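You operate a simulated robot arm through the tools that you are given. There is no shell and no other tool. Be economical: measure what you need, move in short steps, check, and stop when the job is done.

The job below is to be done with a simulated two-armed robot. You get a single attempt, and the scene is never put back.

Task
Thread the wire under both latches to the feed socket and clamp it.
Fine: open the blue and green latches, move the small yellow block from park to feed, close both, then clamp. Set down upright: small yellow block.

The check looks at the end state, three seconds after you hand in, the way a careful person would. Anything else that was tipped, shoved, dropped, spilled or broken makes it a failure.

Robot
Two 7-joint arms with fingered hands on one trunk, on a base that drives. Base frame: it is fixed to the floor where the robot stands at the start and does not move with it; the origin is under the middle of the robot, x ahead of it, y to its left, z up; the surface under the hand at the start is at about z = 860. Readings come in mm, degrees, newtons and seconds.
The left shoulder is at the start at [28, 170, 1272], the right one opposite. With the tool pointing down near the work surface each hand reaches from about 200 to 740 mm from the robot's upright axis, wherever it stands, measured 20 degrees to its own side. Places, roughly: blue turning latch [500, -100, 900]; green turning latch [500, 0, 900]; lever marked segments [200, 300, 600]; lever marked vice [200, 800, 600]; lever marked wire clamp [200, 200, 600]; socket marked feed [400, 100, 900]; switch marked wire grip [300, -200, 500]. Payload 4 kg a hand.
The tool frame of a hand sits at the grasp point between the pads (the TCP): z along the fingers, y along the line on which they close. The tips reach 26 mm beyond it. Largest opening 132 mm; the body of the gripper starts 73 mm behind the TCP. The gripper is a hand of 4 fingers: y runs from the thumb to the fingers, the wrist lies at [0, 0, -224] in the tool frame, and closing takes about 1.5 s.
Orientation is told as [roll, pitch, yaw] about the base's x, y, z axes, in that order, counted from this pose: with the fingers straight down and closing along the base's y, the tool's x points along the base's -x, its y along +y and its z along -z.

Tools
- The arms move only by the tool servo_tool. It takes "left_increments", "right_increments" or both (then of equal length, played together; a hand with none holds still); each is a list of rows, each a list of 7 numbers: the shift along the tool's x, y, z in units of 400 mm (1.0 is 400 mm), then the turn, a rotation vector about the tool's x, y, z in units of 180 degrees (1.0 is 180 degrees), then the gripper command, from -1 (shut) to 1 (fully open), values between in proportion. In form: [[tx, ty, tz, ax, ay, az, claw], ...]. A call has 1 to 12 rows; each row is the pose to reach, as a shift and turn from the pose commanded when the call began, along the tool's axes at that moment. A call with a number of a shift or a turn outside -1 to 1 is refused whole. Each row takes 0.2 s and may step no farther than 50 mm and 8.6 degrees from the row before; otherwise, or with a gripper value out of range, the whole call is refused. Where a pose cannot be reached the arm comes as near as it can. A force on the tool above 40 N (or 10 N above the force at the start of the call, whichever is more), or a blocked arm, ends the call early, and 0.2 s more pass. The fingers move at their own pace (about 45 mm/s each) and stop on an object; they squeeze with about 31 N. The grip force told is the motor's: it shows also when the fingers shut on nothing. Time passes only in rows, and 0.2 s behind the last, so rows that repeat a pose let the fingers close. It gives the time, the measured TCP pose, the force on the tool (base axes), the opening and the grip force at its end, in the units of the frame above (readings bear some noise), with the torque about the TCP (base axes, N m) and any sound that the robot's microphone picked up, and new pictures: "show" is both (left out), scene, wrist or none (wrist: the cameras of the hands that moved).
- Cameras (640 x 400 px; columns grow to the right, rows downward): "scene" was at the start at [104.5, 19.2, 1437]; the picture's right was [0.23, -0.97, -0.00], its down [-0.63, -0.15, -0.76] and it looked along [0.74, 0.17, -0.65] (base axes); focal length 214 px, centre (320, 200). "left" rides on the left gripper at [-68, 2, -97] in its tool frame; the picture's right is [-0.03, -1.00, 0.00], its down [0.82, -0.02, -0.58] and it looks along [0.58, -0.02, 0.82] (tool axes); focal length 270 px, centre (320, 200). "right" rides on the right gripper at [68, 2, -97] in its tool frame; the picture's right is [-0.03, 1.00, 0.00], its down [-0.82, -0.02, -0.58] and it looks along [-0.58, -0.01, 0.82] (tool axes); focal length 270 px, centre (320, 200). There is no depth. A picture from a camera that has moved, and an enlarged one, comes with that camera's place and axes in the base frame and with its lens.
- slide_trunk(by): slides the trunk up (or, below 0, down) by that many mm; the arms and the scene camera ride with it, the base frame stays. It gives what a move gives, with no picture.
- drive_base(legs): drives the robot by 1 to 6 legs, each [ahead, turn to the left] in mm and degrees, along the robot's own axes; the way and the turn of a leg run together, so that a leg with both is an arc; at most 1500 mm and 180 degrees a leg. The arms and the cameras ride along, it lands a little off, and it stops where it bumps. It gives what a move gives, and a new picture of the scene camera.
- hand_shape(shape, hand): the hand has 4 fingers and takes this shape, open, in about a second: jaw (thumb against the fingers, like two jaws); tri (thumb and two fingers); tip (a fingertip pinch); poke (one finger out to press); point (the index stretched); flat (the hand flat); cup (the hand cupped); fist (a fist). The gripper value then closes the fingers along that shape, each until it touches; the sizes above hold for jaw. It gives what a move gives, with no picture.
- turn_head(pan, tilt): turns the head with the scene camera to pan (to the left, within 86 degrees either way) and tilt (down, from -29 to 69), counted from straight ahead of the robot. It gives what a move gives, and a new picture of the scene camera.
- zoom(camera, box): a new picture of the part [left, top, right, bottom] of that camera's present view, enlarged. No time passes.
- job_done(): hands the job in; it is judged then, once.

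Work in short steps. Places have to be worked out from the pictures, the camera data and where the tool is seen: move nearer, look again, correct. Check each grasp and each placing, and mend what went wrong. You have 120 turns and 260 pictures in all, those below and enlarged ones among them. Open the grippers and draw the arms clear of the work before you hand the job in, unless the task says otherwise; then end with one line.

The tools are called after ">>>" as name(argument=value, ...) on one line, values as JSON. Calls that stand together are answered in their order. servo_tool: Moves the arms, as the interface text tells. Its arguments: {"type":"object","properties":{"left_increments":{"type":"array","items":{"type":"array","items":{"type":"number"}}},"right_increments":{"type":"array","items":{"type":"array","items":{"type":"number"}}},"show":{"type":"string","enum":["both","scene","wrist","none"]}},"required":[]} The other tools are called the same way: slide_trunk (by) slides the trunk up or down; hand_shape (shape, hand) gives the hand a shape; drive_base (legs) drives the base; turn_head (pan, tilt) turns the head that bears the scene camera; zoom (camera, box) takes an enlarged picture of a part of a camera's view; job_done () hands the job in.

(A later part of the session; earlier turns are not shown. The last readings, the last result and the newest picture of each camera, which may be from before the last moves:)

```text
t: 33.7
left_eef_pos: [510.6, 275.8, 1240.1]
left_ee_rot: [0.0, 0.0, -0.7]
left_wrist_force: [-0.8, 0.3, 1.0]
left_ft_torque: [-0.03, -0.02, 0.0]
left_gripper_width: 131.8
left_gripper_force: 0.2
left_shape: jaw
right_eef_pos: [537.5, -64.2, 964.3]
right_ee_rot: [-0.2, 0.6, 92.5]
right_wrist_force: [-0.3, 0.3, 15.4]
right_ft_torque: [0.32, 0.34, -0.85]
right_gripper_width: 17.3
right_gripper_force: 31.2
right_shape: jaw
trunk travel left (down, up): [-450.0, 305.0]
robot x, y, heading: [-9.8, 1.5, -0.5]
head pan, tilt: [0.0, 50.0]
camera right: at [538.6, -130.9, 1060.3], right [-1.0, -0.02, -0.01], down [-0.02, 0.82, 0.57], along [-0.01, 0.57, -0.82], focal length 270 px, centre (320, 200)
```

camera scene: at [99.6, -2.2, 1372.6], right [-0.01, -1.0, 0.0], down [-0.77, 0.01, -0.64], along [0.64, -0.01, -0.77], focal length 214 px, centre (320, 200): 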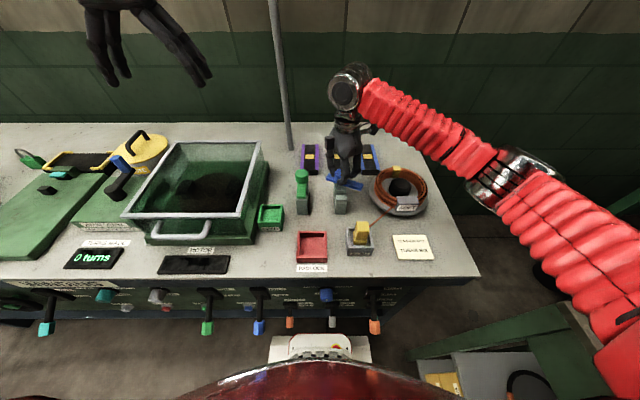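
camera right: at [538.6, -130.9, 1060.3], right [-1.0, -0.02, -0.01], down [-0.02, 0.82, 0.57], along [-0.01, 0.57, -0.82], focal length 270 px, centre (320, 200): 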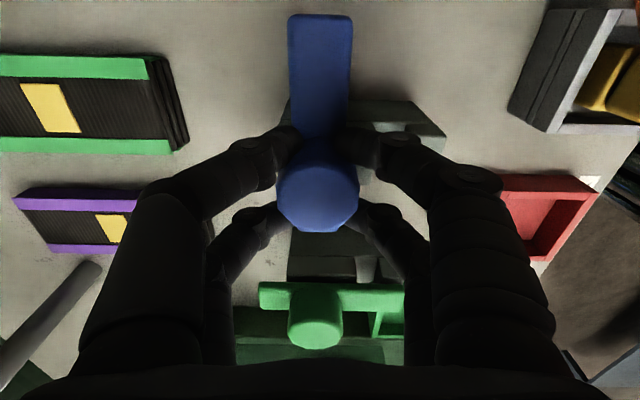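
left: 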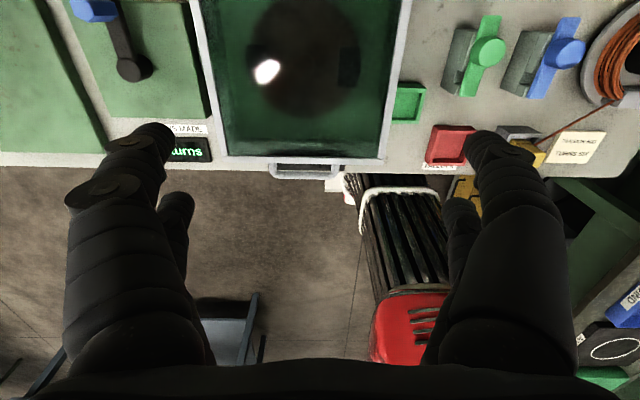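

Bar is at 90°, groove open. I release and lift.

>>> servo_tool(right_increments=[[0, 0, -0.005, 0, 0, 0, -0.4], [0, 0, -0.005, 0, 0, 0, 0], [0, 0, -0.005, 0, 0, 0, 0.2], [0, 0, -0.005, 0, 0, 0, 0.2], [0, 0, -0.05, 0, 0, 0, 0.2], [0, 0, -0.12, 0, 0, 0, 0.2], [0, 0, -0.2, 0, 0, 0, 0.2], [0, 0, -0.2, 0, 0, 0, 0.2]])

```text
t: 35.5
left_eef_pos: [510.9, 275.8, 1240.3]
left_ee_rot: [0.0, 0.1, -0.7]
left_wrist_force: [-0.1, -0.3, -0.5]
left_ft_torque: [0.01, -0.03, -0.02]
left_gripper_width: 132.0
left_gripper_force: 0.1
left_shape: jaw
right_eef_pos: [539.0, -62.3, 1042.4]
right_ee_rot: [-0.2, 0.5, 92.5]
right_wrist_force: [0.2, 0.5, -0.3]
right_ft_torque: [-0.02, -0.03, -0.02]
right_gripper_width: 78.7
right_gripper_force: 0.2
right_shape: jaw
trunk travel left (down, up): [-450.0, 305.0]
robot x, y, heading: [-9.5, -2.3, -0.2]
head pan, tilt: [0.0, 50.0]
camera scene: at [99.1, -2.8, 1372.8], right [-0.01, -1.0, 0.0], down [-0.77, 0.01, -0.64], along [0.64, 0.0, -0.77], focal length 214 px, centre (320, 200)
camera right: at [539.2, -129.7, 1139.0], right [-1.0, -0.02, 0.0], down [-0.02, 0.82, 0.57], along [-0.01, 0.57, -0.82], focal length 270 px, centre (320, 200)
```

scene: 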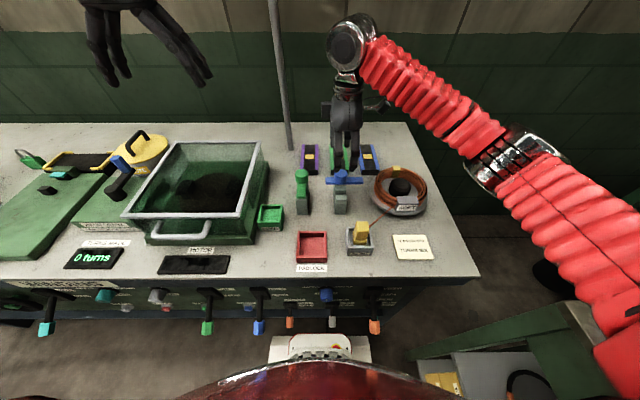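
right: 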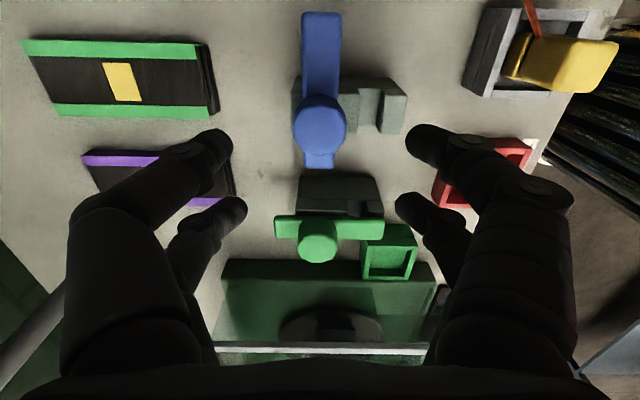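

Blue is cleanly open. Next the green latch: I move over it (537.5, 41.5) while turning back to yaw 0.

>>> servo_tool(right_increments=[[-0.02, 0, 0, 0, 0, 0.045, 0.3], [-0.05, 0, 0, 0, 0, 0.09, 0.3], [-0.08, 0, 0, 0, 0, 0.135, 0.3], [-0.11, 0, 0, 0, 0, 0.18, 0.3], [-0.14, 0, 0, 0, 0, 0.225, 0.3], [-0.17, 0, 0, 0, 0, 0.27, 0.3], [-0.2, 0, 0, 0, 0, 0.315, 0.3], [-0.23, 0, 0, 0, 0, 0.36, 0.3], [-0.26, -0.006, 0, 0, 0, 0.405, 0.3], [-0.26, -0.006, 0, 0, 0, 0.45, 0.3], [-0.26, -0.006, 0, 0, 0, 0.495, 0.3], [-0.26, -0.006, 0, 0, 0, 0.515, 0.3]], show="wrist")

```text
t: 38.1
left_eef_pos: [509.9, 275.3, 1239.3]
left_ee_rot: [0.1, 0.0, -0.7]
left_wrist_force: [0.3, -0.5, 0.2]
left_ft_torque: [-0.03, 0.03, -0.03]
left_gripper_width: 131.9
left_gripper_force: 0.0
left_shape: jaw
right_eef_pos: [536.3, 41.3, 1042.1]
right_ee_rot: [-0.5, -0.3, -0.5]
right_wrist_force: [0.2, -1.0, -0.2]
right_ft_torque: [0.01, 0.03, 0.02]
right_gripper_width: 85.3
right_gripper_force: 0.1
right_shape: jaw
trunk travel left (down, up): [-450.0, 305.0]
robot x, y, heading: [-6.5, -1.9, -0.3]
head pan, tilt: [0.0, 50.0]
camera right: at [467.3, 44.4, 1137.5], right [0.03, 1.0, -0.01], down [0.81, -0.02, 0.58], along [0.58, -0.03, -0.81], focal length 270 px, centre (320, 200)
```

right: 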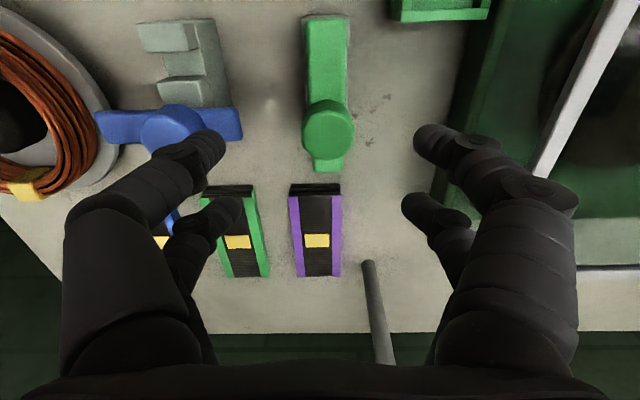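

Aligned (knob y≈44). I narrow the opening to ~70 to clear the blue tail, descend, and close.

>>> servo_tool(right_increments=[[0, 0.005, 0.04, 0, 0, 0, 0.05], [0, 0.005, 0.1, 0, 0, 0, 0.05], [0, 0.005, 0.15, 0, 0, 0, 0.05], [0, 0.005, 0.197, 0, 0, 0, 0.05], [0, 0.005, 0.197, 0, 0, 0, -0.2], [0, 0.005, 0.197, 0, 0, 0, -0.6], [0, 0.005, 0.197, 0, 0, 0, -1], [0, 0.005, 0.197, 0, 0, 0, -1], [0, 0.005, 0.197, 0, 0, 0, -1]], show="wrist")

```text
t: 40.1
left_eef_pos: [512.0, 277.4, 1238.0]
left_ee_rot: [0.0, 0.0, -0.7]
left_wrist_force: [-0.7, -0.3, 0.6]
left_ft_torque: [0.01, 0.03, 0.01]
left_gripper_width: 132.0
left_gripper_force: 0.1
left_shape: jaw
right_eef_pos: [537.0, 43.4, 964.1]
right_ee_rot: [-0.5, -0.2, -0.2]
right_wrist_force: [5.1, 2.4, 5.2]
right_ft_torque: [0.13, 0.41, 0.02]
right_gripper_width: 15.0
right_gripper_force: 30.8
right_shape: jaw
trunk travel left (down, up): [-450.0, 305.0]
robot x, y, heading: [-4.8, -2.1, -0.4]
head pan, tilt: [0.0, 50.0]
camera right: at [468.3, 46.0, 1059.2], right [0.03, 1.0, -0.01], down [0.81, -0.02, 0.58], along [0.58, -0.02, -0.81], focal length 270 px, centre (320, 200)
```

right: 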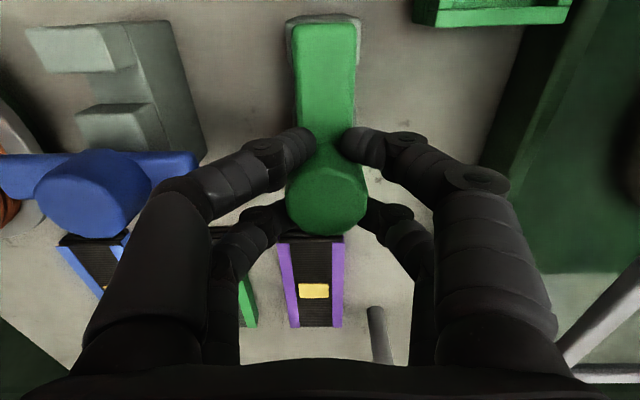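

Green bar is gripped. I turn it ccw to ~76° (full 90° would meet the blue bar's tail).

>>> servo_tool(right_increments=[[0, 0, 0, 0, 0, -0.04, -1], [0, 0, 0, 0, 0, -0.08, -1], [0, 0, 0, 0, 0, -0.12, -1], [0, 0, 0, 0, 0, -0.16, -1], [0, 0, 0, 0, 0, -0.2, -1], [0, 0, 0, 0, 0, -0.24, -1], [0, 0, 0, 0, 0, -0.28, -1], [0, 0, 0, 0, 0, -0.32, -1], [0, 0, 0, 0, 0, -0.36, -1], [0, 0, 0, 0, 0, -0.4, -1], [0, 0, 0, 0, 0, -0.42, -1], [0, 0, 0, 0, 0, -0.42, -1]])

```text
t: 41.1
left_eef_pos: [511.3, 275.9, 1238.3]
left_ee_rot: [0.0, 0.1, -0.7]
left_wrist_force: [0.2, 0.0, 1.1]
left_ft_torque: [-0.02, 0.01, -0.01]
left_gripper_width: 131.9
left_gripper_force: 0.1
left_shape: jaw
right_eef_pos: [539.1, 46.3, 964.9]
right_ee_rot: [-0.4, -0.9, 26.8]
right_wrist_force: [7.0, 11.9, -2.5]
right_ft_torque: [-0.03, 0.08, -3.37]
right_gripper_width: 12.6
right_gripper_force: 30.6
right_shape: jaw
trunk travel left (down, up): [-450.0, 305.0]
robot x, y, heading: [-5.6, -3.0, -0.6]
head pan, tilt: [0.0, 50.0]
stopped in row 5 (right hand): the force on the tool passed its limit at 41 N (the readings are from after the stop); the commanded pose is now the measured one
camera scene: at [100.4, -1.8, 1372.3], right [-0.01, -1.0, 0.0], down [-0.77, 0.01, -0.64], along [0.64, -0.01, -0.77], focal length 214 px, centre (320, 200)
camera right: at [476.7, 16.2, 1060.2], right [-0.43, 0.9, -0.01], down [0.73, 0.35, 0.59], along [0.53, 0.25, -0.81], focal length 270 px, centre (320, 200)
```

scene: 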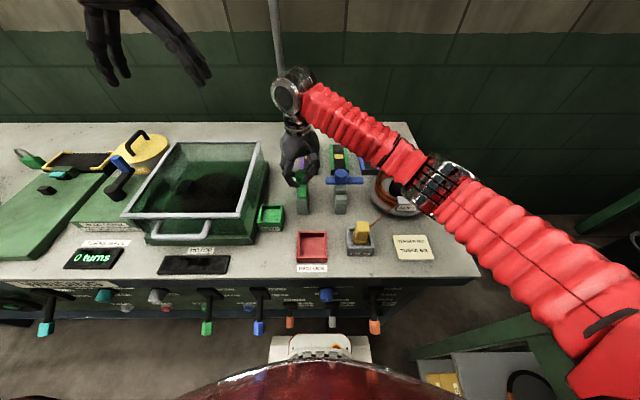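
right: 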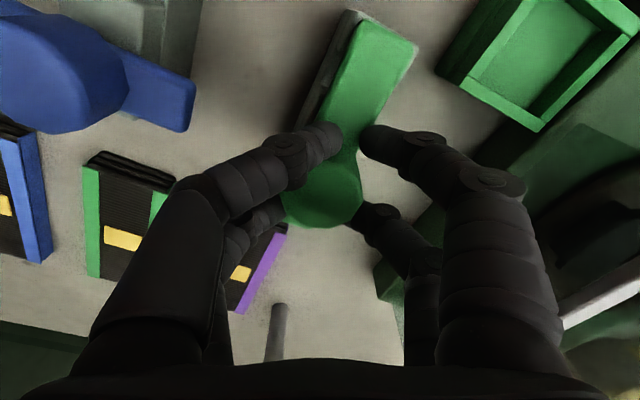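

Green resists ccw; it must open the other way. I turn cw.

>>> servo_tool(right_increments=[[0.002, -0.004, 0, 0, 0, 0.045, -1], [0.004, -0.007, 0, 0, 0, 0.09, -1], [0.004, -0.007, 0, 0, 0, 0.135, -1], [0.004, -0.007, 0, 0, 0, 0.18, -1], [0.004, -0.007, 0, 0, 0, 0.225, -1], [0.004, -0.007, 0, 0, 0, 0.27, -1], [0.004, -0.007, 0, 0, 0, 0.315, -1], [0.004, -0.007, 0, 0, 0, 0.36, -1], [0.004, -0.007, 0, 0, 0, 0.36, -1]], show="wrist")

```text
t: 43.1
left_eef_pos: [509.2, 277.1, 1239.6]
left_ee_rot: [-0.1, 0.1, -0.7]
left_wrist_force: [0.5, -1.5, -0.1]
left_ft_torque: [0.03, -0.01, 0.02]
left_gripper_width: 131.7
left_gripper_force: 0.1
left_shape: jaw
right_eef_pos: [537.5, 43.9, 966.8]
right_ee_rot: [0.3, -0.5, -37.5]
right_wrist_force: [-9.5, 24.4, -12.0]
right_ft_torque: [0.57, 0.11, 0.09]
right_gripper_width: 8.1
right_gripper_force: 30.8
right_shape: jaw
trunk travel left (down, up): [-450.0, 305.0]
robot x, y, heading: [-8.2, -2.6, -0.5]
head pan, tilt: [0.0, 50.0]
camera right: at [482.8, 87.6, 1060.8], right [0.63, 0.78, 0.01], down [0.63, -0.51, 0.59], along [0.46, -0.37, -0.81], focal length 270 px, centre (320, 200)
```

right: 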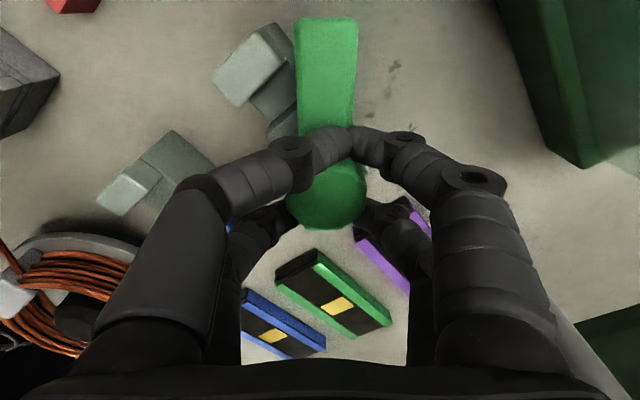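

Green is opening clockwise. I continue another ~50°.

>>> servo_tool(right_increments=[[0, 0, 0, 0, 0, 0.045, -1], [0, 0, 0, 0, 0, 0.09, -1], [0, 0, 0, 0, 0, 0.135, -1], [0, 0, 0, 0, 0, 0.18, -1], [0, 0, 0, 0, 0, 0.225, -1], [0, 0, 0, 0, 0, 0.27, -1], [0, 0, 0, 0, 0, 0.285, -1], [0, 0, 0, 0, 0, 0.285, -1]], show="both")

```text
t: 44.9
left_eef_pos: [510.3, 279.3, 1239.4]
left_ee_rot: [-0.1, 0.1, -0.7]
left_wrist_force: [-0.4, 0.2, -0.4]
left_ft_torque: [-0.01, -0.01, 0.01]
left_gripper_width: 131.9
left_gripper_force: 0.0
left_shape: jaw
right_eef_pos: [537.7, 44.8, 966.3]
right_ee_rot: [0.8, -0.1, -88.8]
right_wrist_force: [-3.6, 32.1, -11.2]
right_ft_torque: [0.3, 0.25, 0.01]
right_gripper_width: 8.5
right_gripper_force: 31.3
right_shape: jaw
trunk travel left (down, up): [-450.0, 305.0]
robot x, y, heading: [-4.6, -3.7, -0.1]
head pan, tilt: [0.0, 50.0]
camera scene: at [99.5, 1.3, 1372.8], right [-0.01, -1.0, 0.0], down [-0.77, 0.0, -0.64], along [0.64, -0.01, -0.77], focal length 214 px, centre (320, 200)
camera right: at [537.3, 114.4, 1062.0], right [1.0, 0.0, 0.01], down [-0.01, -0.82, 0.58], along [0.01, -0.58, -0.82], focal length 270 px, centre (320, 200)
```

scene: 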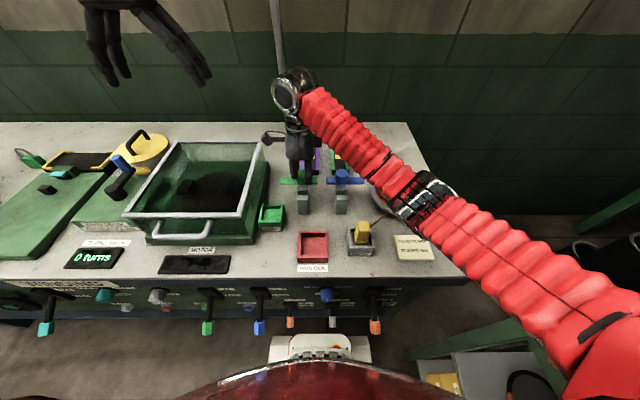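
right: 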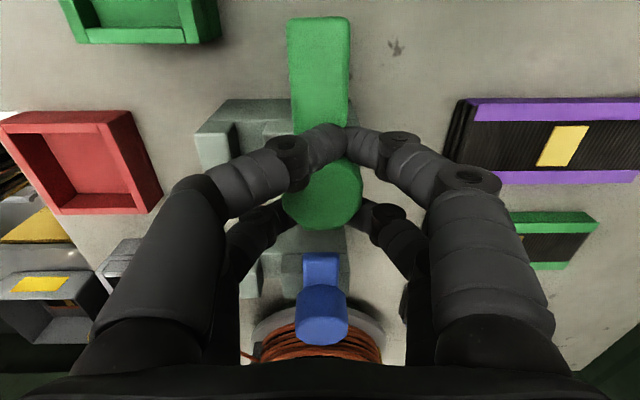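

Green is at 90°. Release and lift.

>>> servo_tool(right_increments=[[0, 0, -0.005, 0, 0, 0, -0.4], [0, 0, -0.005, 0, 0, 0, 0], [0, 0, -0.005, 0, 0, 0, 0.1], [0, 0, -0.05, 0, 0, 0, 0.1], [0, 0, -0.12, 0, 0, 0, 0.1], [0, 0, -0.22, 0, 0, 0, 0.1], [0, 0, -0.22, 0, 0, 0, 0.1]], show="wrist")

```text
t: 46.5
left_eef_pos: [511.5, 276.2, 1240.2]
left_ee_rot: [-0.1, 0.0, -0.6]
left_wrist_force: [0.0, 0.3, 0.3]
left_ft_torque: [-0.02, -0.01, 0.01]
left_gripper_width: 131.8
left_gripper_force: 0.1
left_shape: jaw
right_eef_pos: [536.9, 41.6, 1052.8]
right_ee_rot: [0.8, -0.1, -89.0]
right_wrist_force: [0.9, 0.4, 0.1]
right_ft_torque: [-0.01, -0.01, -0.03]
right_gripper_width: 72.1
right_gripper_force: 0.0
right_shape: jaw
trunk travel left (down, up): [-450.0, 305.0]
robot x, y, heading: [-5.5, 1.0, -0.6]
head pan, tilt: [0.0, 50.0]
camera right: at [537.3, 110.3, 1150.0], right [1.0, -0.01, 0.01], down [-0.01, -0.81, 0.58], along [0.01, -0.58, -0.81], focal length 270 px, centre (320, 200)
```

right: 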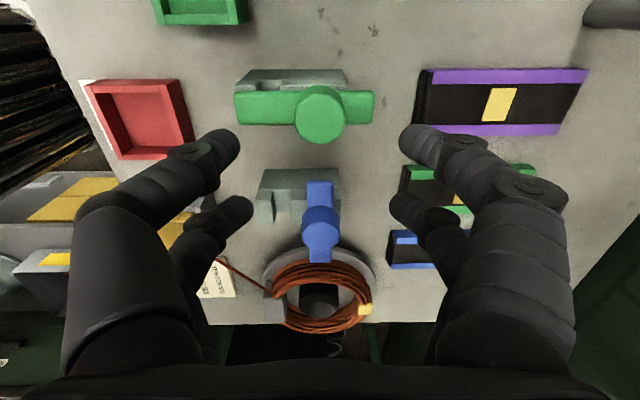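

The green bar was dragged back closed on release (the grip had ridden up after the wrong-way turn). I turn the hand back to yaw 0 and redo it with a fresh, lower grip.

>>> servo_tool(right_increments=[[0, 0, 0, 0, 0, -0.045, 0.05], [0, 0, 0, 0, 0, -0.09, 0.05], [0, 0, 0, 0, 0, -0.135, 0.05], [0, 0, 0, 0, 0, -0.18, 0.05], [0, 0, 0, 0, 0, -0.225, 0.05], [0, 0, 0, 0, 0, -0.27, 0.05], [0, 0, 0, 0, 0, -0.315, 0.05], [0, 0, 0, 0, 0, -0.36, 0.05], [0, 0, 0, 0, 0, -0.405, 0.05], [0, 0, 0, 0, 0, -0.45, 0.05], [0, 0, 0, 0, 0, -0.49, 0.05], [0, 0, 0, 0, 0, -0.49, 0.05]], show="wrist")

```text
t: 49.1
left_eef_pos: [509.7, 276.2, 1240.0]
left_ee_rot: [-0.1, 0.0, -0.7]
left_wrist_force: [0.2, 0.4, -0.6]
left_ft_torque: [0.03, 0.0, 0.01]
left_gripper_width: 131.8
left_gripper_force: 0.0
left_shape: jaw
right_eef_pos: [536.3, 41.5, 1053.4]
right_ee_rot: [0.0, -0.8, -0.7]
right_wrist_force: [0.4, 0.6, 0.1]
right_ft_torque: [0.0, 0.02, 0.0]
right_gripper_width: 69.8
right_gripper_force: 0.0
right_shape: jaw
trunk travel left (down, up): [-450.0, 305.0]
robot x, y, heading: [-8.9, -2.0, -0.3]
head pan, tilt: [0.0, 50.0]
camera right: at [467.4, 44.0, 1149.0], right [0.04, 1.0, 0.0], down [0.81, -0.03, 0.59], along [0.59, -0.02, -0.81], focal length 270 px, centre (320, 200)
```

right: 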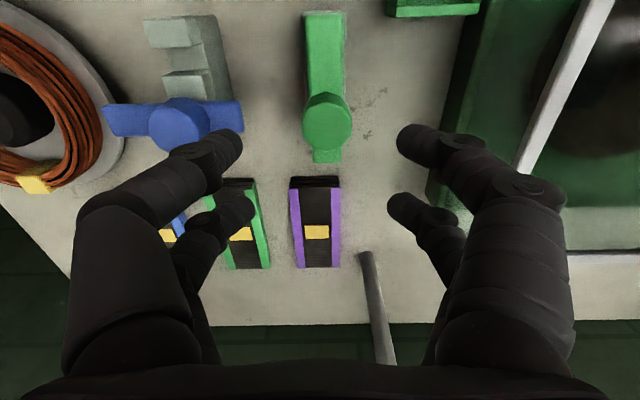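

>>> servo_tool(right_increments=[[0, 0.005, 0.08, 0, 0, 0, 0.05], [0, 0.005, 0.16, 0, 0, 0, 0.05], [0, 0.005, 0.23, 0, 0, 0, 0.05], [0, 0.005, 0.23, 0, 0, 0, -0.2], [0, 0.005, 0.23, 0, 0, 0, -0.6], [0, 0.005, 0.23, 0, 0, 0, -1], [0, 0.005, 0.23, 0, 0, 0, -1], [0, 0.005, 0.23, 0, 0, 0, -1]], show="wrist")

```text
t: 50.9
left_eef_pos: [510.1, 275.9, 1239.7]
left_ee_rot: [0.0, 0.0, -0.7]
left_wrist_force: [0.0, -0.3, 0.0]
left_ft_torque: [-0.03, -0.01, 0.02]
left_gripper_width: 131.9
left_gripper_force: 0.0
left_shape: jaw
right_eef_pos: [538.8, 42.3, 964.9]
right_ee_rot: [0.0, -1.0, -0.7]
right_wrist_force: [4.1, -0.2, 12.3]
right_ft_torque: [0.11, -0.03, -0.02]
right_gripper_width: 13.8
right_gripper_force: 31.2
right_shape: jaw
trunk travel left (down, up): [-450.0, 305.0]
robot x, y, heading: [-8.4, -3.4, -0.5]
head pan, tilt: [0.0, 50.0]
camera right: at [468.7, 46.2, 1058.7], right [0.04, 1.0, 0.0], down [0.81, -0.03, 0.59], along [0.59, -0.02, -0.81], focal length 270 px, centre (320, 200)
```

right: 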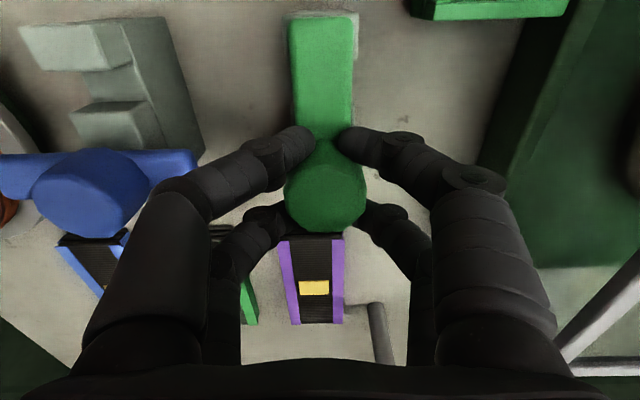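

Good grip. Turning cw by ~92°.

>>> servo_tool(right_increments=[[0, 0, 0, 0, 0, 0.045, -1], [0, 0, 0, 0, 0, 0.09, -1], [0, 0, 0, 0, 0, 0.135, -1], [0, 0, 0, 0, 0, 0.18, -1], [0, 0, 0, 0, 0, 0.225, -1], [0, 0, 0, 0, 0, 0.27, -1], [0, 0, 0, 0, 0, 0.315, -1], [0, 0, 0, 0, 0, 0.36, -1], [0, 0, 0, 0, 0, 0.405, -1], [0, 0, 0, 0, 0, 0.45, -1], [0, 0, 0, 0, 0, 0.495, -1], [0, 0, 0, 0, 0, 0.51, -1]], show="wrist")

```text
t: 53.5
left_eef_pos: [508.1, 276.4, 1241.0]
left_ee_rot: [-0.2, -0.2, -0.7]
left_wrist_force: [1.3, 0.0, -0.2]
left_ft_torque: [-0.01, -0.01, -0.05]
left_gripper_width: 131.8
left_gripper_force: 0.1
left_shape: jaw
right_eef_pos: [536.4, 45.9, 964.0]
right_ee_rot: [1.0, 0.0, -92.4]
right_wrist_force: [-3.4, 18.8, 24.7]
right_ft_torque: [0.1, 0.06, 1.0]
right_gripper_width: 13.5
right_gripper_force: 31.5
right_shape: jaw
trunk travel left (down, up): [-450.0, 305.0]
robot x, y, heading: [-9.3, 2.9, -0.4]
head pan, tilt: [0.0, 50.0]
camera right: at [539.5, 114.3, 1060.0], right [1.0, -0.07, 0.02], down [-0.06, -0.81, 0.58], along [-0.02, -0.58, -0.82], focal length 270 px, centre (320, 200)
```

right: 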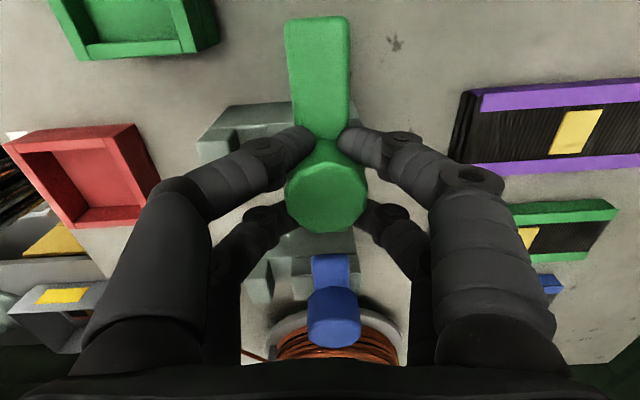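

Green at 90°. I open only a bit first and check before lifting.

>>> servo_tool(right_increments=[[0, 0, -0.003, 0, 0, 0, -0.6], [0, 0, -0.005, 0, 0, 0, -0.3], [0, 0, -0.005, 0, 0, 0, -0.2], [0, 0, -0.005, 0, 0, 0, -0.2]], show="wrist")

```text
t: 54.5
left_eef_pos: [509.9, 275.5, 1239.8]
left_ee_rot: [0.0, 0.0, -0.6]
left_wrist_force: [0.2, -0.5, 0.4]
left_ft_torque: [0.01, 0.02, -0.01]
left_gripper_width: 131.8
left_gripper_force: 0.1
left_shape: jaw
right_eef_pos: [537.9, 43.2, 962.3]
right_ee_rot: [0.6, -0.2, -92.7]
right_wrist_force: [-0.3, -0.2, 0.0]
right_ft_torque: [0.0, 0.0, -0.01]
right_gripper_width: 52.1
right_gripper_force: 0.1
right_shape: jaw
trunk travel left (down, up): [-450.0, 305.0]
robot x, y, heading: [-8.0, -6.5, -0.5]
head pan, tilt: [0.0, 50.0]
camera right: at [542.0, 110.6, 1058.8], right [1.0, -0.07, 0.01], down [-0.06, -0.81, 0.58], along [-0.03, -0.58, -0.81], focal length 270 px, centre (320, 200)
```

right: 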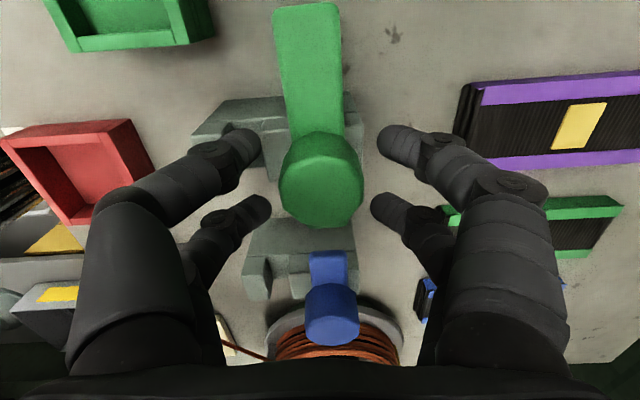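

Green stays open. I lift clear, then move toward the park socket.

>>> servo_tool(right_increments=[[0, 0, -0.1, 0, 0, 0, -0.1], [0, 0, -0.2, 0, 0, 0, 0], [0, 0, -0.28, 0, 0, -0.045, 0.1], [-0.05, -0.05, -0.28, 0, 0, -0.09, 0.2], [-0.1, -0.1, -0.28, 0, 0, -0.135, 0.2], [-0.15, -0.15, -0.28, 0, 0, -0.18, 0.2], [-0.21, -0.21, -0.28, 0, 0, -0.225, 0.2], [-0.28, -0.27, -0.28, 0, 0, -0.27, 0.2], [-0.34, -0.33, -0.28, 0, 0, -0.315, 0.2], [-0.395, -0.364, -0.28, 0, 0, -0.36, 0.2], [-0.395, -0.364, -0.28, 0, 0, -0.405, 0.2], [-0.395, -0.364, -0.28, 0, 0, -0.45, 0.2]], show="none")

>>> servo_tool(right_increments=[[0, 0, 0, 0, 0, -0.04, 0.2], [0, 0, 0, 0, 0, -0.065, 0.2], [0, 0, 0, 0, 0, -0.065, 0.2]])

```text
t: 57.1
left_eef_pos: [510.6, 274.9, 1241.1]
left_ee_rot: [0.1, 0.0, -0.8]
left_wrist_force: [1.1, -0.3, -0.1]
left_ft_torque: [-0.02, -0.02, -0.01]
left_gripper_width: 131.9
left_gripper_force: 0.0
left_shape: jaw
right_eef_pos: [385.0, -109.8, 1073.6]
right_ee_rot: [0.1, -0.7, -11.3]
right_wrist_force: [-0.7, 0.0, 0.8]
right_ft_torque: [0.0, 0.03, 0.01]
right_gripper_width: 78.5
right_gripper_force: 0.1
right_shape: jaw
trunk travel left (down, up): [-450.0, 305.0]
robot x, y, heading: [-6.0, -2.5, -0.5]
head pan, tilt: [0.0, 50.0]
```

```text
t: 57.9
left_eef_pos: [510.5, 276.3, 1240.6]
left_ee_rot: [0.0, -0.1, -0.6]
left_wrist_force: [1.0, 0.0, 0.3]
left_ft_torque: [-0.04, 0.0, -0.01]
left_gripper_width: 131.7
left_gripper_force: 0.1
left_shape: jaw
right_eef_pos: [384.3, -109.2, 1073.5]
right_ee_rot: [-0.1, -0.7, 0.4]
right_wrist_force: [0.5, -0.6, -1.1]
right_ft_torque: [0.03, 0.0, 0.02]
right_gripper_width: 78.9
right_gripper_force: 0.1
right_shape: jaw
trunk travel left (down, up): [-450.0, 305.0]
robot x, y, heading: [-8.8, 0.1, -0.3]
head pan, tilt: [0.0, 50.0]
camera scene: at [98.8, -2.7, 1372.8], right [-0.01, -1.0, 0.0], down [-0.77, 0.01, -0.64], along [0.64, 0.0, -0.77], focal length 214 px, centre (320, 200)
camera right: at [315.1, -107.1, 1169.3], right [0.02, 1.0, 0.0], down [0.81, -0.02, 0.59], along [0.59, -0.01, -0.81], focal length 270 px, centre (320, 200)
```

scene: 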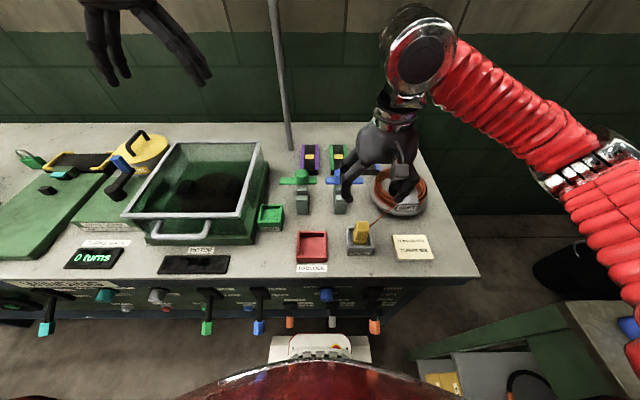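
right: 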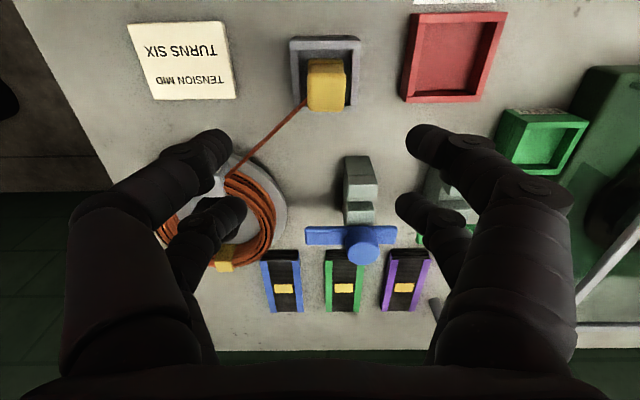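

>>> zoom(camera="right", box=[270, 20, 380, 130])

>>> zoom(camera="scene", box=[330, 205, 390, 265])

>>> zoom(camera="right", box=[390, 80, 610, 260])

>>> zoom(camera="scene", box=[240, 150, 400, 250])

```text
3.64 times, centred on (325, 75) of right
camera zoom: at [315.1, -107.1, 1169.3], right [0.02, 1.0, 0.0], down [0.81, -0.02, 0.59], along [0.59, -0.01, -0.81], focal length 983 px, centre (302, 654)
```

zoom: 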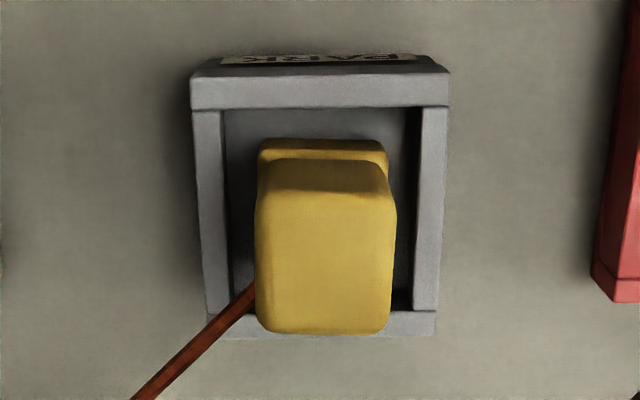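

```text
6.67 times, centred on (360, 235) of scene
camera zoom: at [98.8, -2.7, 1372.8], right [-0.01, -1.0, 0.0], down [-0.77, 0.01, -0.64], along [0.64, 0.0, -0.77], focal length 1430 px, centre (53, -33)
```

zoom: 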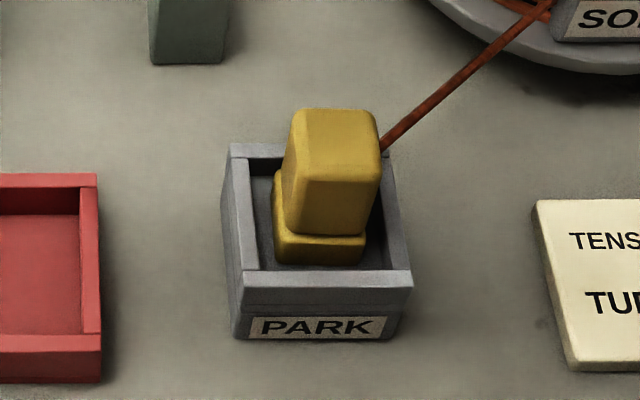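

```text
2.22 times, centred on (500, 170) of right
camera zoom: at [315.1, -107.1, 1169.3], right [0.02, 1.0, 0.0], down [0.81, -0.02, 0.59], along [0.59, -0.01, -0.81], focal length 601 px, centre (-80, 267)
```

zoom: 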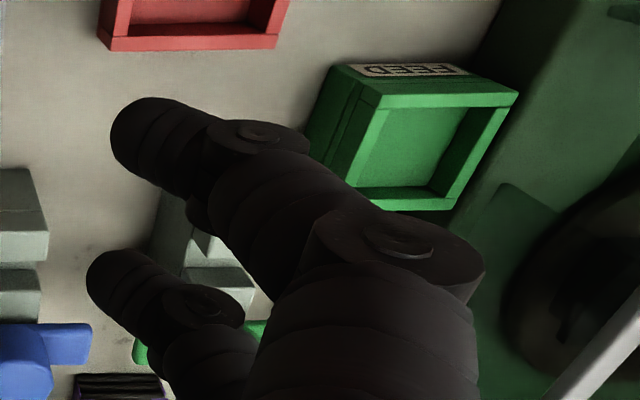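

```text
4.00 times, centred on (320, 200) of scene
camera zoom: at [98.8, -2.7, 1372.8], right [-0.01, -1.0, 0.0], down [-0.77, 0.01, -0.64], along [0.64, 0.0, -0.77], focal length 858 px, centre (320, 200)
```

zoom: 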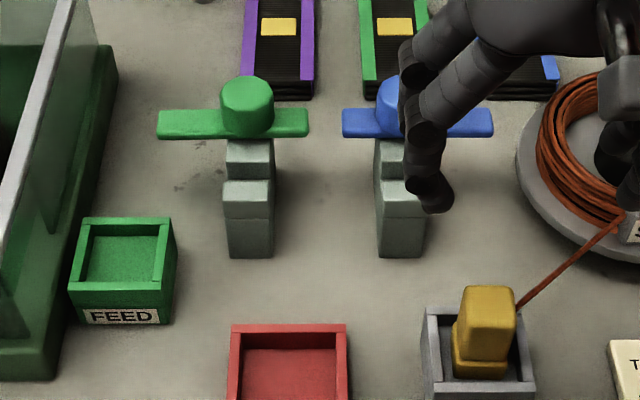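

Both latches are open. The yellow block's top is ≈(369,-101,951), ~28 wide in y. I move over it and lower to just above.

>>> servo_tool(right_increments=[[0.02, 0.01, 0.08, 0, 0, 0, 0.1], [0.045, 0.019, 0.15, 0, 0, 0, 0.0], [0.045, 0.019, 0.2, 0, 0, 0, 0.0], [0.045, 0.019, 0.2, 0, 0, 0, 0.0]])

```text
t: 58.9
left_eef_pos: [510.0, 276.3, 1240.1]
left_ee_rot: [0.1, 0.1, -0.7]
left_wrist_force: [0.3, 0.5, 0.3]
left_ft_torque: [-0.02, 0.01, -0.01]
left_gripper_width: 131.8
left_gripper_force: 0.0
left_shape: jaw
right_eef_pos: [367.5, -101.8, 993.6]
right_ee_rot: [-0.1, -0.8, 0.2]
right_wrist_force: [-0.9, 0.1, 0.0]
right_ft_torque: [0.02, 0.0, -0.01]
right_gripper_width: 66.6
right_gripper_force: 0.1
right_shape: jaw
trunk travel left (down, up): [-450.0, 305.0]
robot x, y, heading: [-7.0, -2.6, -0.3]
head pan, tilt: [0.0, 50.0]
camera scene: at [98.7, -2.5, 1372.9], right [-0.01, -1.0, 0.0], down [-0.77, 0.01, -0.64], along [0.64, 0.0, -0.77], focal length 214 px, centre (320, 200)
camera right: at [297.0, -99.9, 1088.4], right [0.02, 1.0, 0.0], down [0.81, -0.02, 0.59], along [0.59, -0.01, -0.81], focal length 270 px, centre (320, 200)
```

scene: 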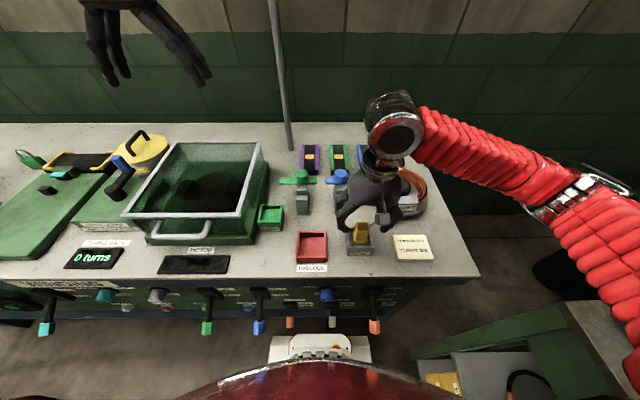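
right: 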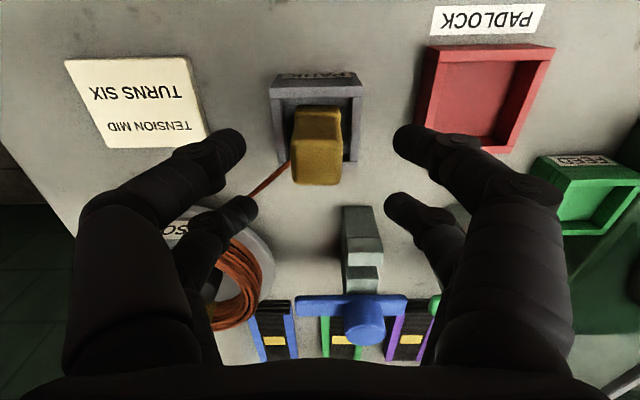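

Well aligned. Descend to TCP z≈933 and close.

>>> servo_tool(right_increments=[[0.0, -0.001, 0.08, 0, 0, 0, 0.0], [0.0, -0.001, 0.15, 0, 0, 0, 0.0], [0.0, -0.001, 0.15, 0, 0, 0, -0.3], [0.0, -0.001, 0.15, 0, 0, 0, -0.6], [0.0, -0.001, 0.15, 0, 0, 0, -1], [0.0, -0.001, 0.15, 0, 0, 0, -1], [0.0, -0.001, 0.15, 0, 0, 0, -1]], show="wrist")

```text
t: 60.5
left_eef_pos: [509.8, 277.3, 1239.5]
left_ee_rot: [0.0, 0.0, -0.7]
left_wrist_force: [0.4, -0.1, -0.7]
left_ft_torque: [0.0, 0.01, 0.01]
left_gripper_width: 131.9
left_gripper_force: 0.0
left_shape: jaw
right_eef_pos: [366.7, -102.3, 935.0]
right_ee_rot: [-0.1, -0.8, 0.2]
right_wrist_force: [0.6, -0.3, -0.9]
right_ft_torque: [0.04, 0.01, -0.02]
right_gripper_width: 0.0
right_gripper_force: 25.3
right_shape: jaw
trunk travel left (down, up): [-450.0, 305.0]
robot x, y, heading: [-9.9, -1.2, -0.4]
head pan, tilt: [0.0, 50.0]
camera right: at [297.6, -100.3, 1029.6], right [0.02, 1.0, 0.0], down [0.81, -0.02, 0.59], along [0.59, -0.01, -0.81], focal length 270 px, centre (320, 200)
```

right: 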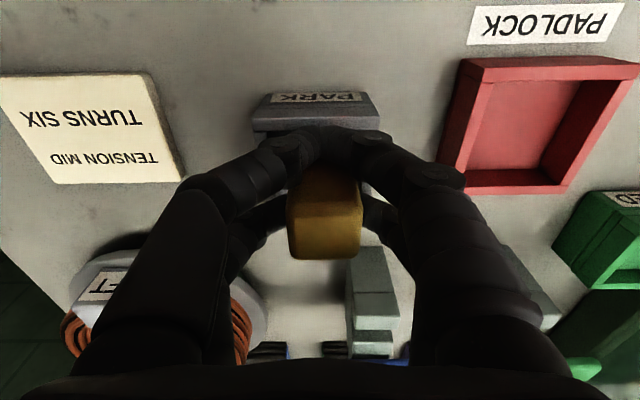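

The front finger pair closed in front of the block – the pairs straddle it. I open, lift, and try the fingertip-pinch shape.

>>> servo_tool(right_increments=[[0, 0, 0, 0, 0, 0, -0.5], [0, 0, 0, 0, 0, 0, 0], [0, 0, 0, 0, 0, 0, 0.1], [0, 0, -0.08, 0, 0, 0, 0.1], [0, 0, -0.2, 0, 0, 0, 0.1], [0, 0, -0.25, 0, 0, 0, 0.1]], show="none")

>>> hand_shape(hand="right", shape="tip")

>>> zoom(camera="right", box=[0, 0, 640, 400])

>>> zoom(camera="scene", box=[310, 80, 450, 260])

```text
t: 61.9
left_eef_pos: [510.3, 275.6, 1239.8]
left_ee_rot: [0.0, 0.0, -0.7]
left_wrist_force: [0.2, 0.1, -0.4]
left_ft_torque: [0.02, 0.0, 0.01]
left_gripper_width: 132.0
left_gripper_force: 0.0
left_shape: jaw
right_eef_pos: [366.2, -101.9, 1034.7]
right_ee_rot: [-0.1, -0.8, 0.3]
right_wrist_force: [0.3, 0.6, 2.0]
right_ft_torque: [0.0, -0.01, 0.0]
right_gripper_width: 71.9
right_gripper_force: 0.1
right_shape: jaw
trunk travel left (down, up): [-450.0, 305.0]
robot x, y, heading: [-8.5, -0.1, -0.4]
head pan, tilt: [0.0, 50.0]
```

```text
t: 62.8
left_eef_pos: [510.6, 275.9, 1239.6]
left_ee_rot: [-0.1, -0.1, -0.7]
left_wrist_force: [-0.1, -0.7, -0.6]
left_ft_torque: [0.01, -0.02, 0.01]
left_gripper_width: 131.9
left_gripper_force: 0.1
left_shape: jaw
right_eef_pos: [366.3, -101.2, 1034.5]
right_ee_rot: [-0.1, -0.7, 0.1]
right_wrist_force: [-0.1, 0.8, 0.7]
right_ft_torque: [-0.02, 0.0, 0.02]
right_gripper_width: 131.9
right_gripper_force: 0.1
right_shape: tip
trunk travel left (down, up): [-450.0, 305.0]
robot x, y, heading: [-6.9, -0.9, -0.3]
head pan, tilt: [0.0, 50.0]
```

```text
1.00 times, centred on (320, 200) of right (not enlarged: the box is as wide or as high as the picture)
camera zoom: at [296.5, -99.5, 1128.8], right [0.02, 1.0, 0.0], down [0.81, -0.02, 0.59], along [0.59, -0.01, -0.81], focal length 270 px, centre (320, 200)
```

zoom: 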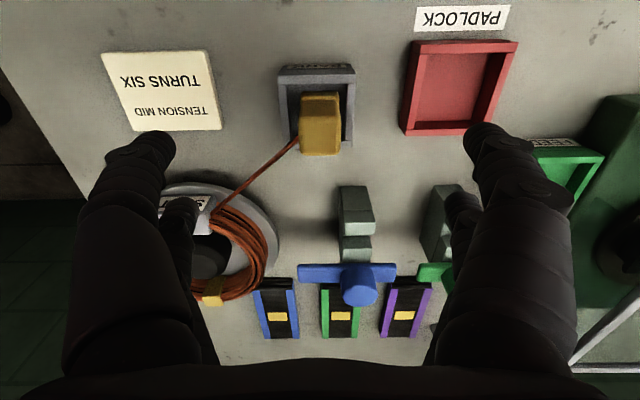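

```text
2.22 times, centred on (380, 170) of scene
camera zoom: at [98.8, -2.7, 1372.8], right [-0.01, -1.0, 0.0], down [-0.77, 0.01, -0.64], along [0.64, 0.0, -0.77], focal length 477 px, centre (187, 267)
```

zoom: 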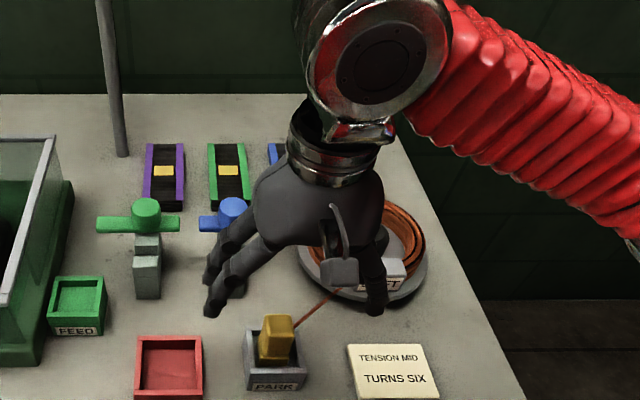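

I close the pinch shape in the air to see where the tips meet.

>>> servo_tool(right_increments=[[0, 0, 0, 0, 0, 0, 0.3], [0, 0, 0, 0, 0, 0, 0], [0, 0, 0, 0, 0, 0, -0.3], [0, 0, 0, 0, 0, 0, -0.6], [0, 0, 0, 0, 0, 0, -0.6], [0, 0, 0, 0, 0, 0, -0.6], [0, 0, 0, 0, 0, 0, -0.6]], show="wrist")

>>> zoom(camera="scene", box=[310, 80, 450, 260])

```text
t: 64.4
left_eef_pos: [510.7, 276.3, 1240.2]
left_ee_rot: [0.0, 0.0, -0.7]
left_wrist_force: [-0.5, 0.5, 0.3]
left_ft_torque: [0.0, 0.01, -0.01]
left_gripper_width: 131.9
left_gripper_force: 0.0
left_shape: jaw
right_eef_pos: [365.6, -101.1, 1034.0]
right_ee_rot: [-0.1, -0.8, 0.2]
right_wrist_force: [0.9, 0.7, 0.1]
right_ft_torque: [0.01, -0.01, 0.0]
right_gripper_width: 26.6
right_gripper_force: 0.0
right_shape: tip
trunk travel left (down, up): [-450.0, 305.0]
robot x, y, heading: [-8.9, -1.7, -0.3]
head pan, tilt: [0.0, 50.0]
camera right: at [296.5, -99.5, 1128.9], right [0.02, 1.0, 0.0], down [0.81, -0.02, 0.59], along [0.59, -0.01, -0.81], focal length 270 px, centre (320, 200)
```

right: 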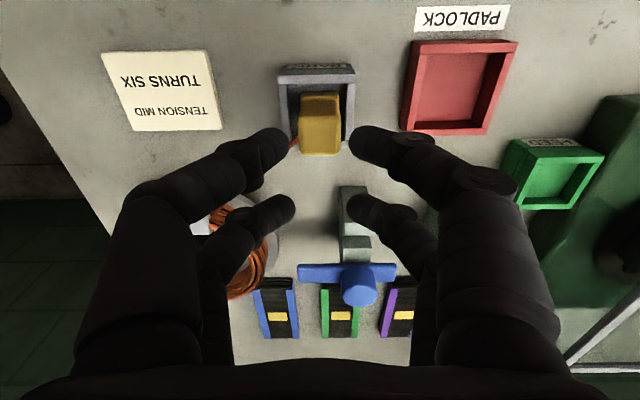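

```text
2.22 times, centred on (380, 170) of scene
camera zoom: at [98.8, -2.7, 1372.8], right [-0.01, -1.0, 0.0], down [-0.77, 0.01, -0.64], along [0.64, 0.0, -0.77], focal length 477 px, centre (187, 267)
```

zoom: 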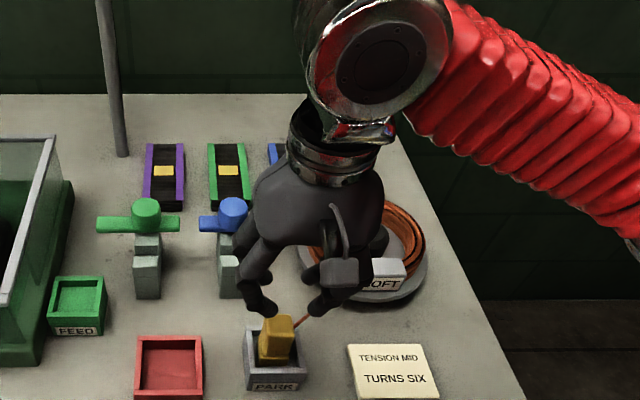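

Same two pairs (at about -13 and +26 mm in x from TCP). I check the "tri" shape too.

>>> hand_shape(hand="right", shape="tri")

>>> servo_tool(right_increments=[[0, 0, 0, 0, 0, 0, 0.3], [0, 0, 0, 0, 0, 0, 0], [0, 0, 0, 0, 0, 0, -0.3], [0, 0, 0, 0, 0, 0, -0.6], [0, 0, 0, 0, 0, 0, -0.6], [0, 0, 0, 0, 0, 0, -0.6], [0, 0, 0, 0, 0, 0, -0.6]], show="wrist")

```text
t: 65.3
left_eef_pos: [509.2, 276.5, 1239.7]
left_ee_rot: [0.0, 0.1, -0.7]
left_wrist_force: [0.6, -0.1, -0.6]
left_ft_torque: [0.01, -0.01, -0.03]
left_gripper_width: 131.6
left_gripper_force: 0.1
left_shape: jaw
right_eef_pos: [366.6, -100.1, 1034.0]
right_ee_rot: [-0.1, -0.7, 0.1]
right_wrist_force: [-0.1, 0.3, 0.4]
right_ft_torque: [0.0, 0.01, -0.01]
right_gripper_width: 132.1
right_gripper_force: 0.0
right_shape: tri
trunk travel left (down, up): [-450.0, 305.0]
robot x, y, heading: [-5.4, -0.5, -0.6]
head pan, tilt: [0.0, 50.0]
```

```text
t: 66.9
left_eef_pos: [511.2, 275.7, 1240.0]
left_ee_rot: [0.1, 0.0, -0.7]
left_wrist_force: [0.1, 0.1, -0.4]
left_ft_torque: [-0.02, 0.01, -0.01]
left_gripper_width: 132.0
left_gripper_force: 0.0
left_shape: jaw
right_eef_pos: [365.7, -100.1, 1033.7]
right_ee_rot: [-0.2, -0.9, 0.2]
right_wrist_force: [-0.3, -0.3, -0.3]
right_ft_torque: [-0.02, 0.0, -0.02]
right_gripper_width: 26.7
right_gripper_force: 0.1
right_shape: tri
trunk travel left (down, up): [-450.0, 305.0]
robot x, y, heading: [-6.0, 0.8, -0.3]
head pan, tilt: [0.0, 50.0]
camera right: at [296.5, -99.5, 1128.9], right [0.02, 1.0, 0.0], down [0.81, -0.02, 0.59], along [0.59, -0.01, -0.81], focal length 270 px, centre (320, 200)
```

right: 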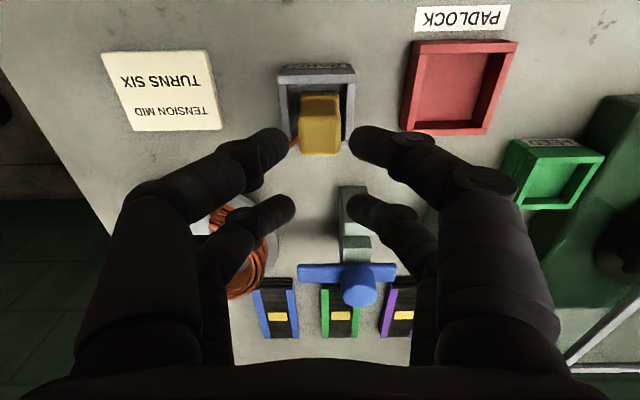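

All shapes close as two finger pairs 39 mm apart. I'll grip with the rear pair only at yaw 90 (closing along x), which also keeps the hand clear of the glass box at the feed. Back to jaw and turn.

>>> hand_shape(hand="right", shape="jaw")

>>> servo_tool(right_increments=[[0, -0.02, 0, 0, 0, -0.042, 0.1], [0, -0.04, 0, 0, 0, -0.084, 0.1], [-0.003, -0.06, 0, 0, 0, -0.126, 0.1], [-0.007, -0.069, 0, 0, 0, -0.168, 0.1], [-0.007, -0.069, 0, 0, 0, -0.21, 0.1], [-0.007, -0.069, 0, 0, 0, -0.252, 0.1], [-0.007, -0.069, 0, 0, 0, -0.294, 0.1], [-0.007, -0.069, 0, 0, 0, -0.336, 0.1], [-0.007, -0.069, 0, 0, 0, -0.378, 0.1], [-0.007, -0.069, 0, 0, 0, -0.42, 0.1], [-0.007, -0.069, 0, 0, 0, -0.462, 0.1], [-0.007, -0.069, 0, 0, 0, -0.5, 0.1]], show="wrist")

```text
t: 67.8
left_eef_pos: [510.6, 274.8, 1240.4]
left_ee_rot: [0.0, -0.1, -0.7]
left_wrist_force: [0.9, -0.4, 0.9]
left_ft_torque: [0.01, -0.03, 0.0]
left_gripper_width: 132.1
left_gripper_force: 0.0
left_shape: jaw
right_eef_pos: [366.2, -100.8, 1033.6]
right_ee_rot: [-0.1, -0.7, 0.1]
right_wrist_force: [-0.5, -0.2, -0.2]
right_ft_torque: [-0.01, 0.01, 0.04]
right_gripper_width: 132.0
right_gripper_force: 0.1
right_shape: jaw
trunk travel left (down, up): [-450.0, 305.0]
robot x, y, heading: [-2.7, -1.9, -0.5]
head pan, tilt: [0.0, 50.0]
```

```text
t: 70.4
left_eef_pos: [510.1, 277.2, 1239.6]
left_ee_rot: [0.0, 0.0, -0.7]
left_wrist_force: [0.1, -0.5, -0.3]
left_ft_torque: [-0.01, -0.01, 0.02]
left_gripper_width: 131.7
left_gripper_force: 0.1
left_shape: jaw
right_eef_pos: [370.4, -129.6, 1033.7]
right_ee_rot: [-0.7, 0.1, 90.4]
right_wrist_force: [0.1, 0.1, 0.5]
right_ft_torque: [0.01, -0.02, 0.02]
right_gripper_width: 73.3
right_gripper_force: 0.1
right_shape: jaw
trunk travel left (down, up): [-450.0, 305.0]
robot x, y, heading: [-9.5, -2.8, -0.4]
head pan, tilt: [0.0, 50.0]
camera right: at [367.5, -197.0, 1130.1], right [-1.0, 0.02, -0.01], down [0.01, 0.82, 0.58], along [0.02, 0.58, -0.82], focal length 270 px, centre (320, 200)
```

right: 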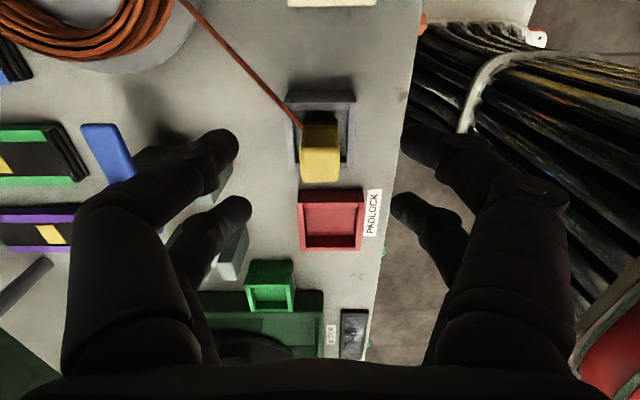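

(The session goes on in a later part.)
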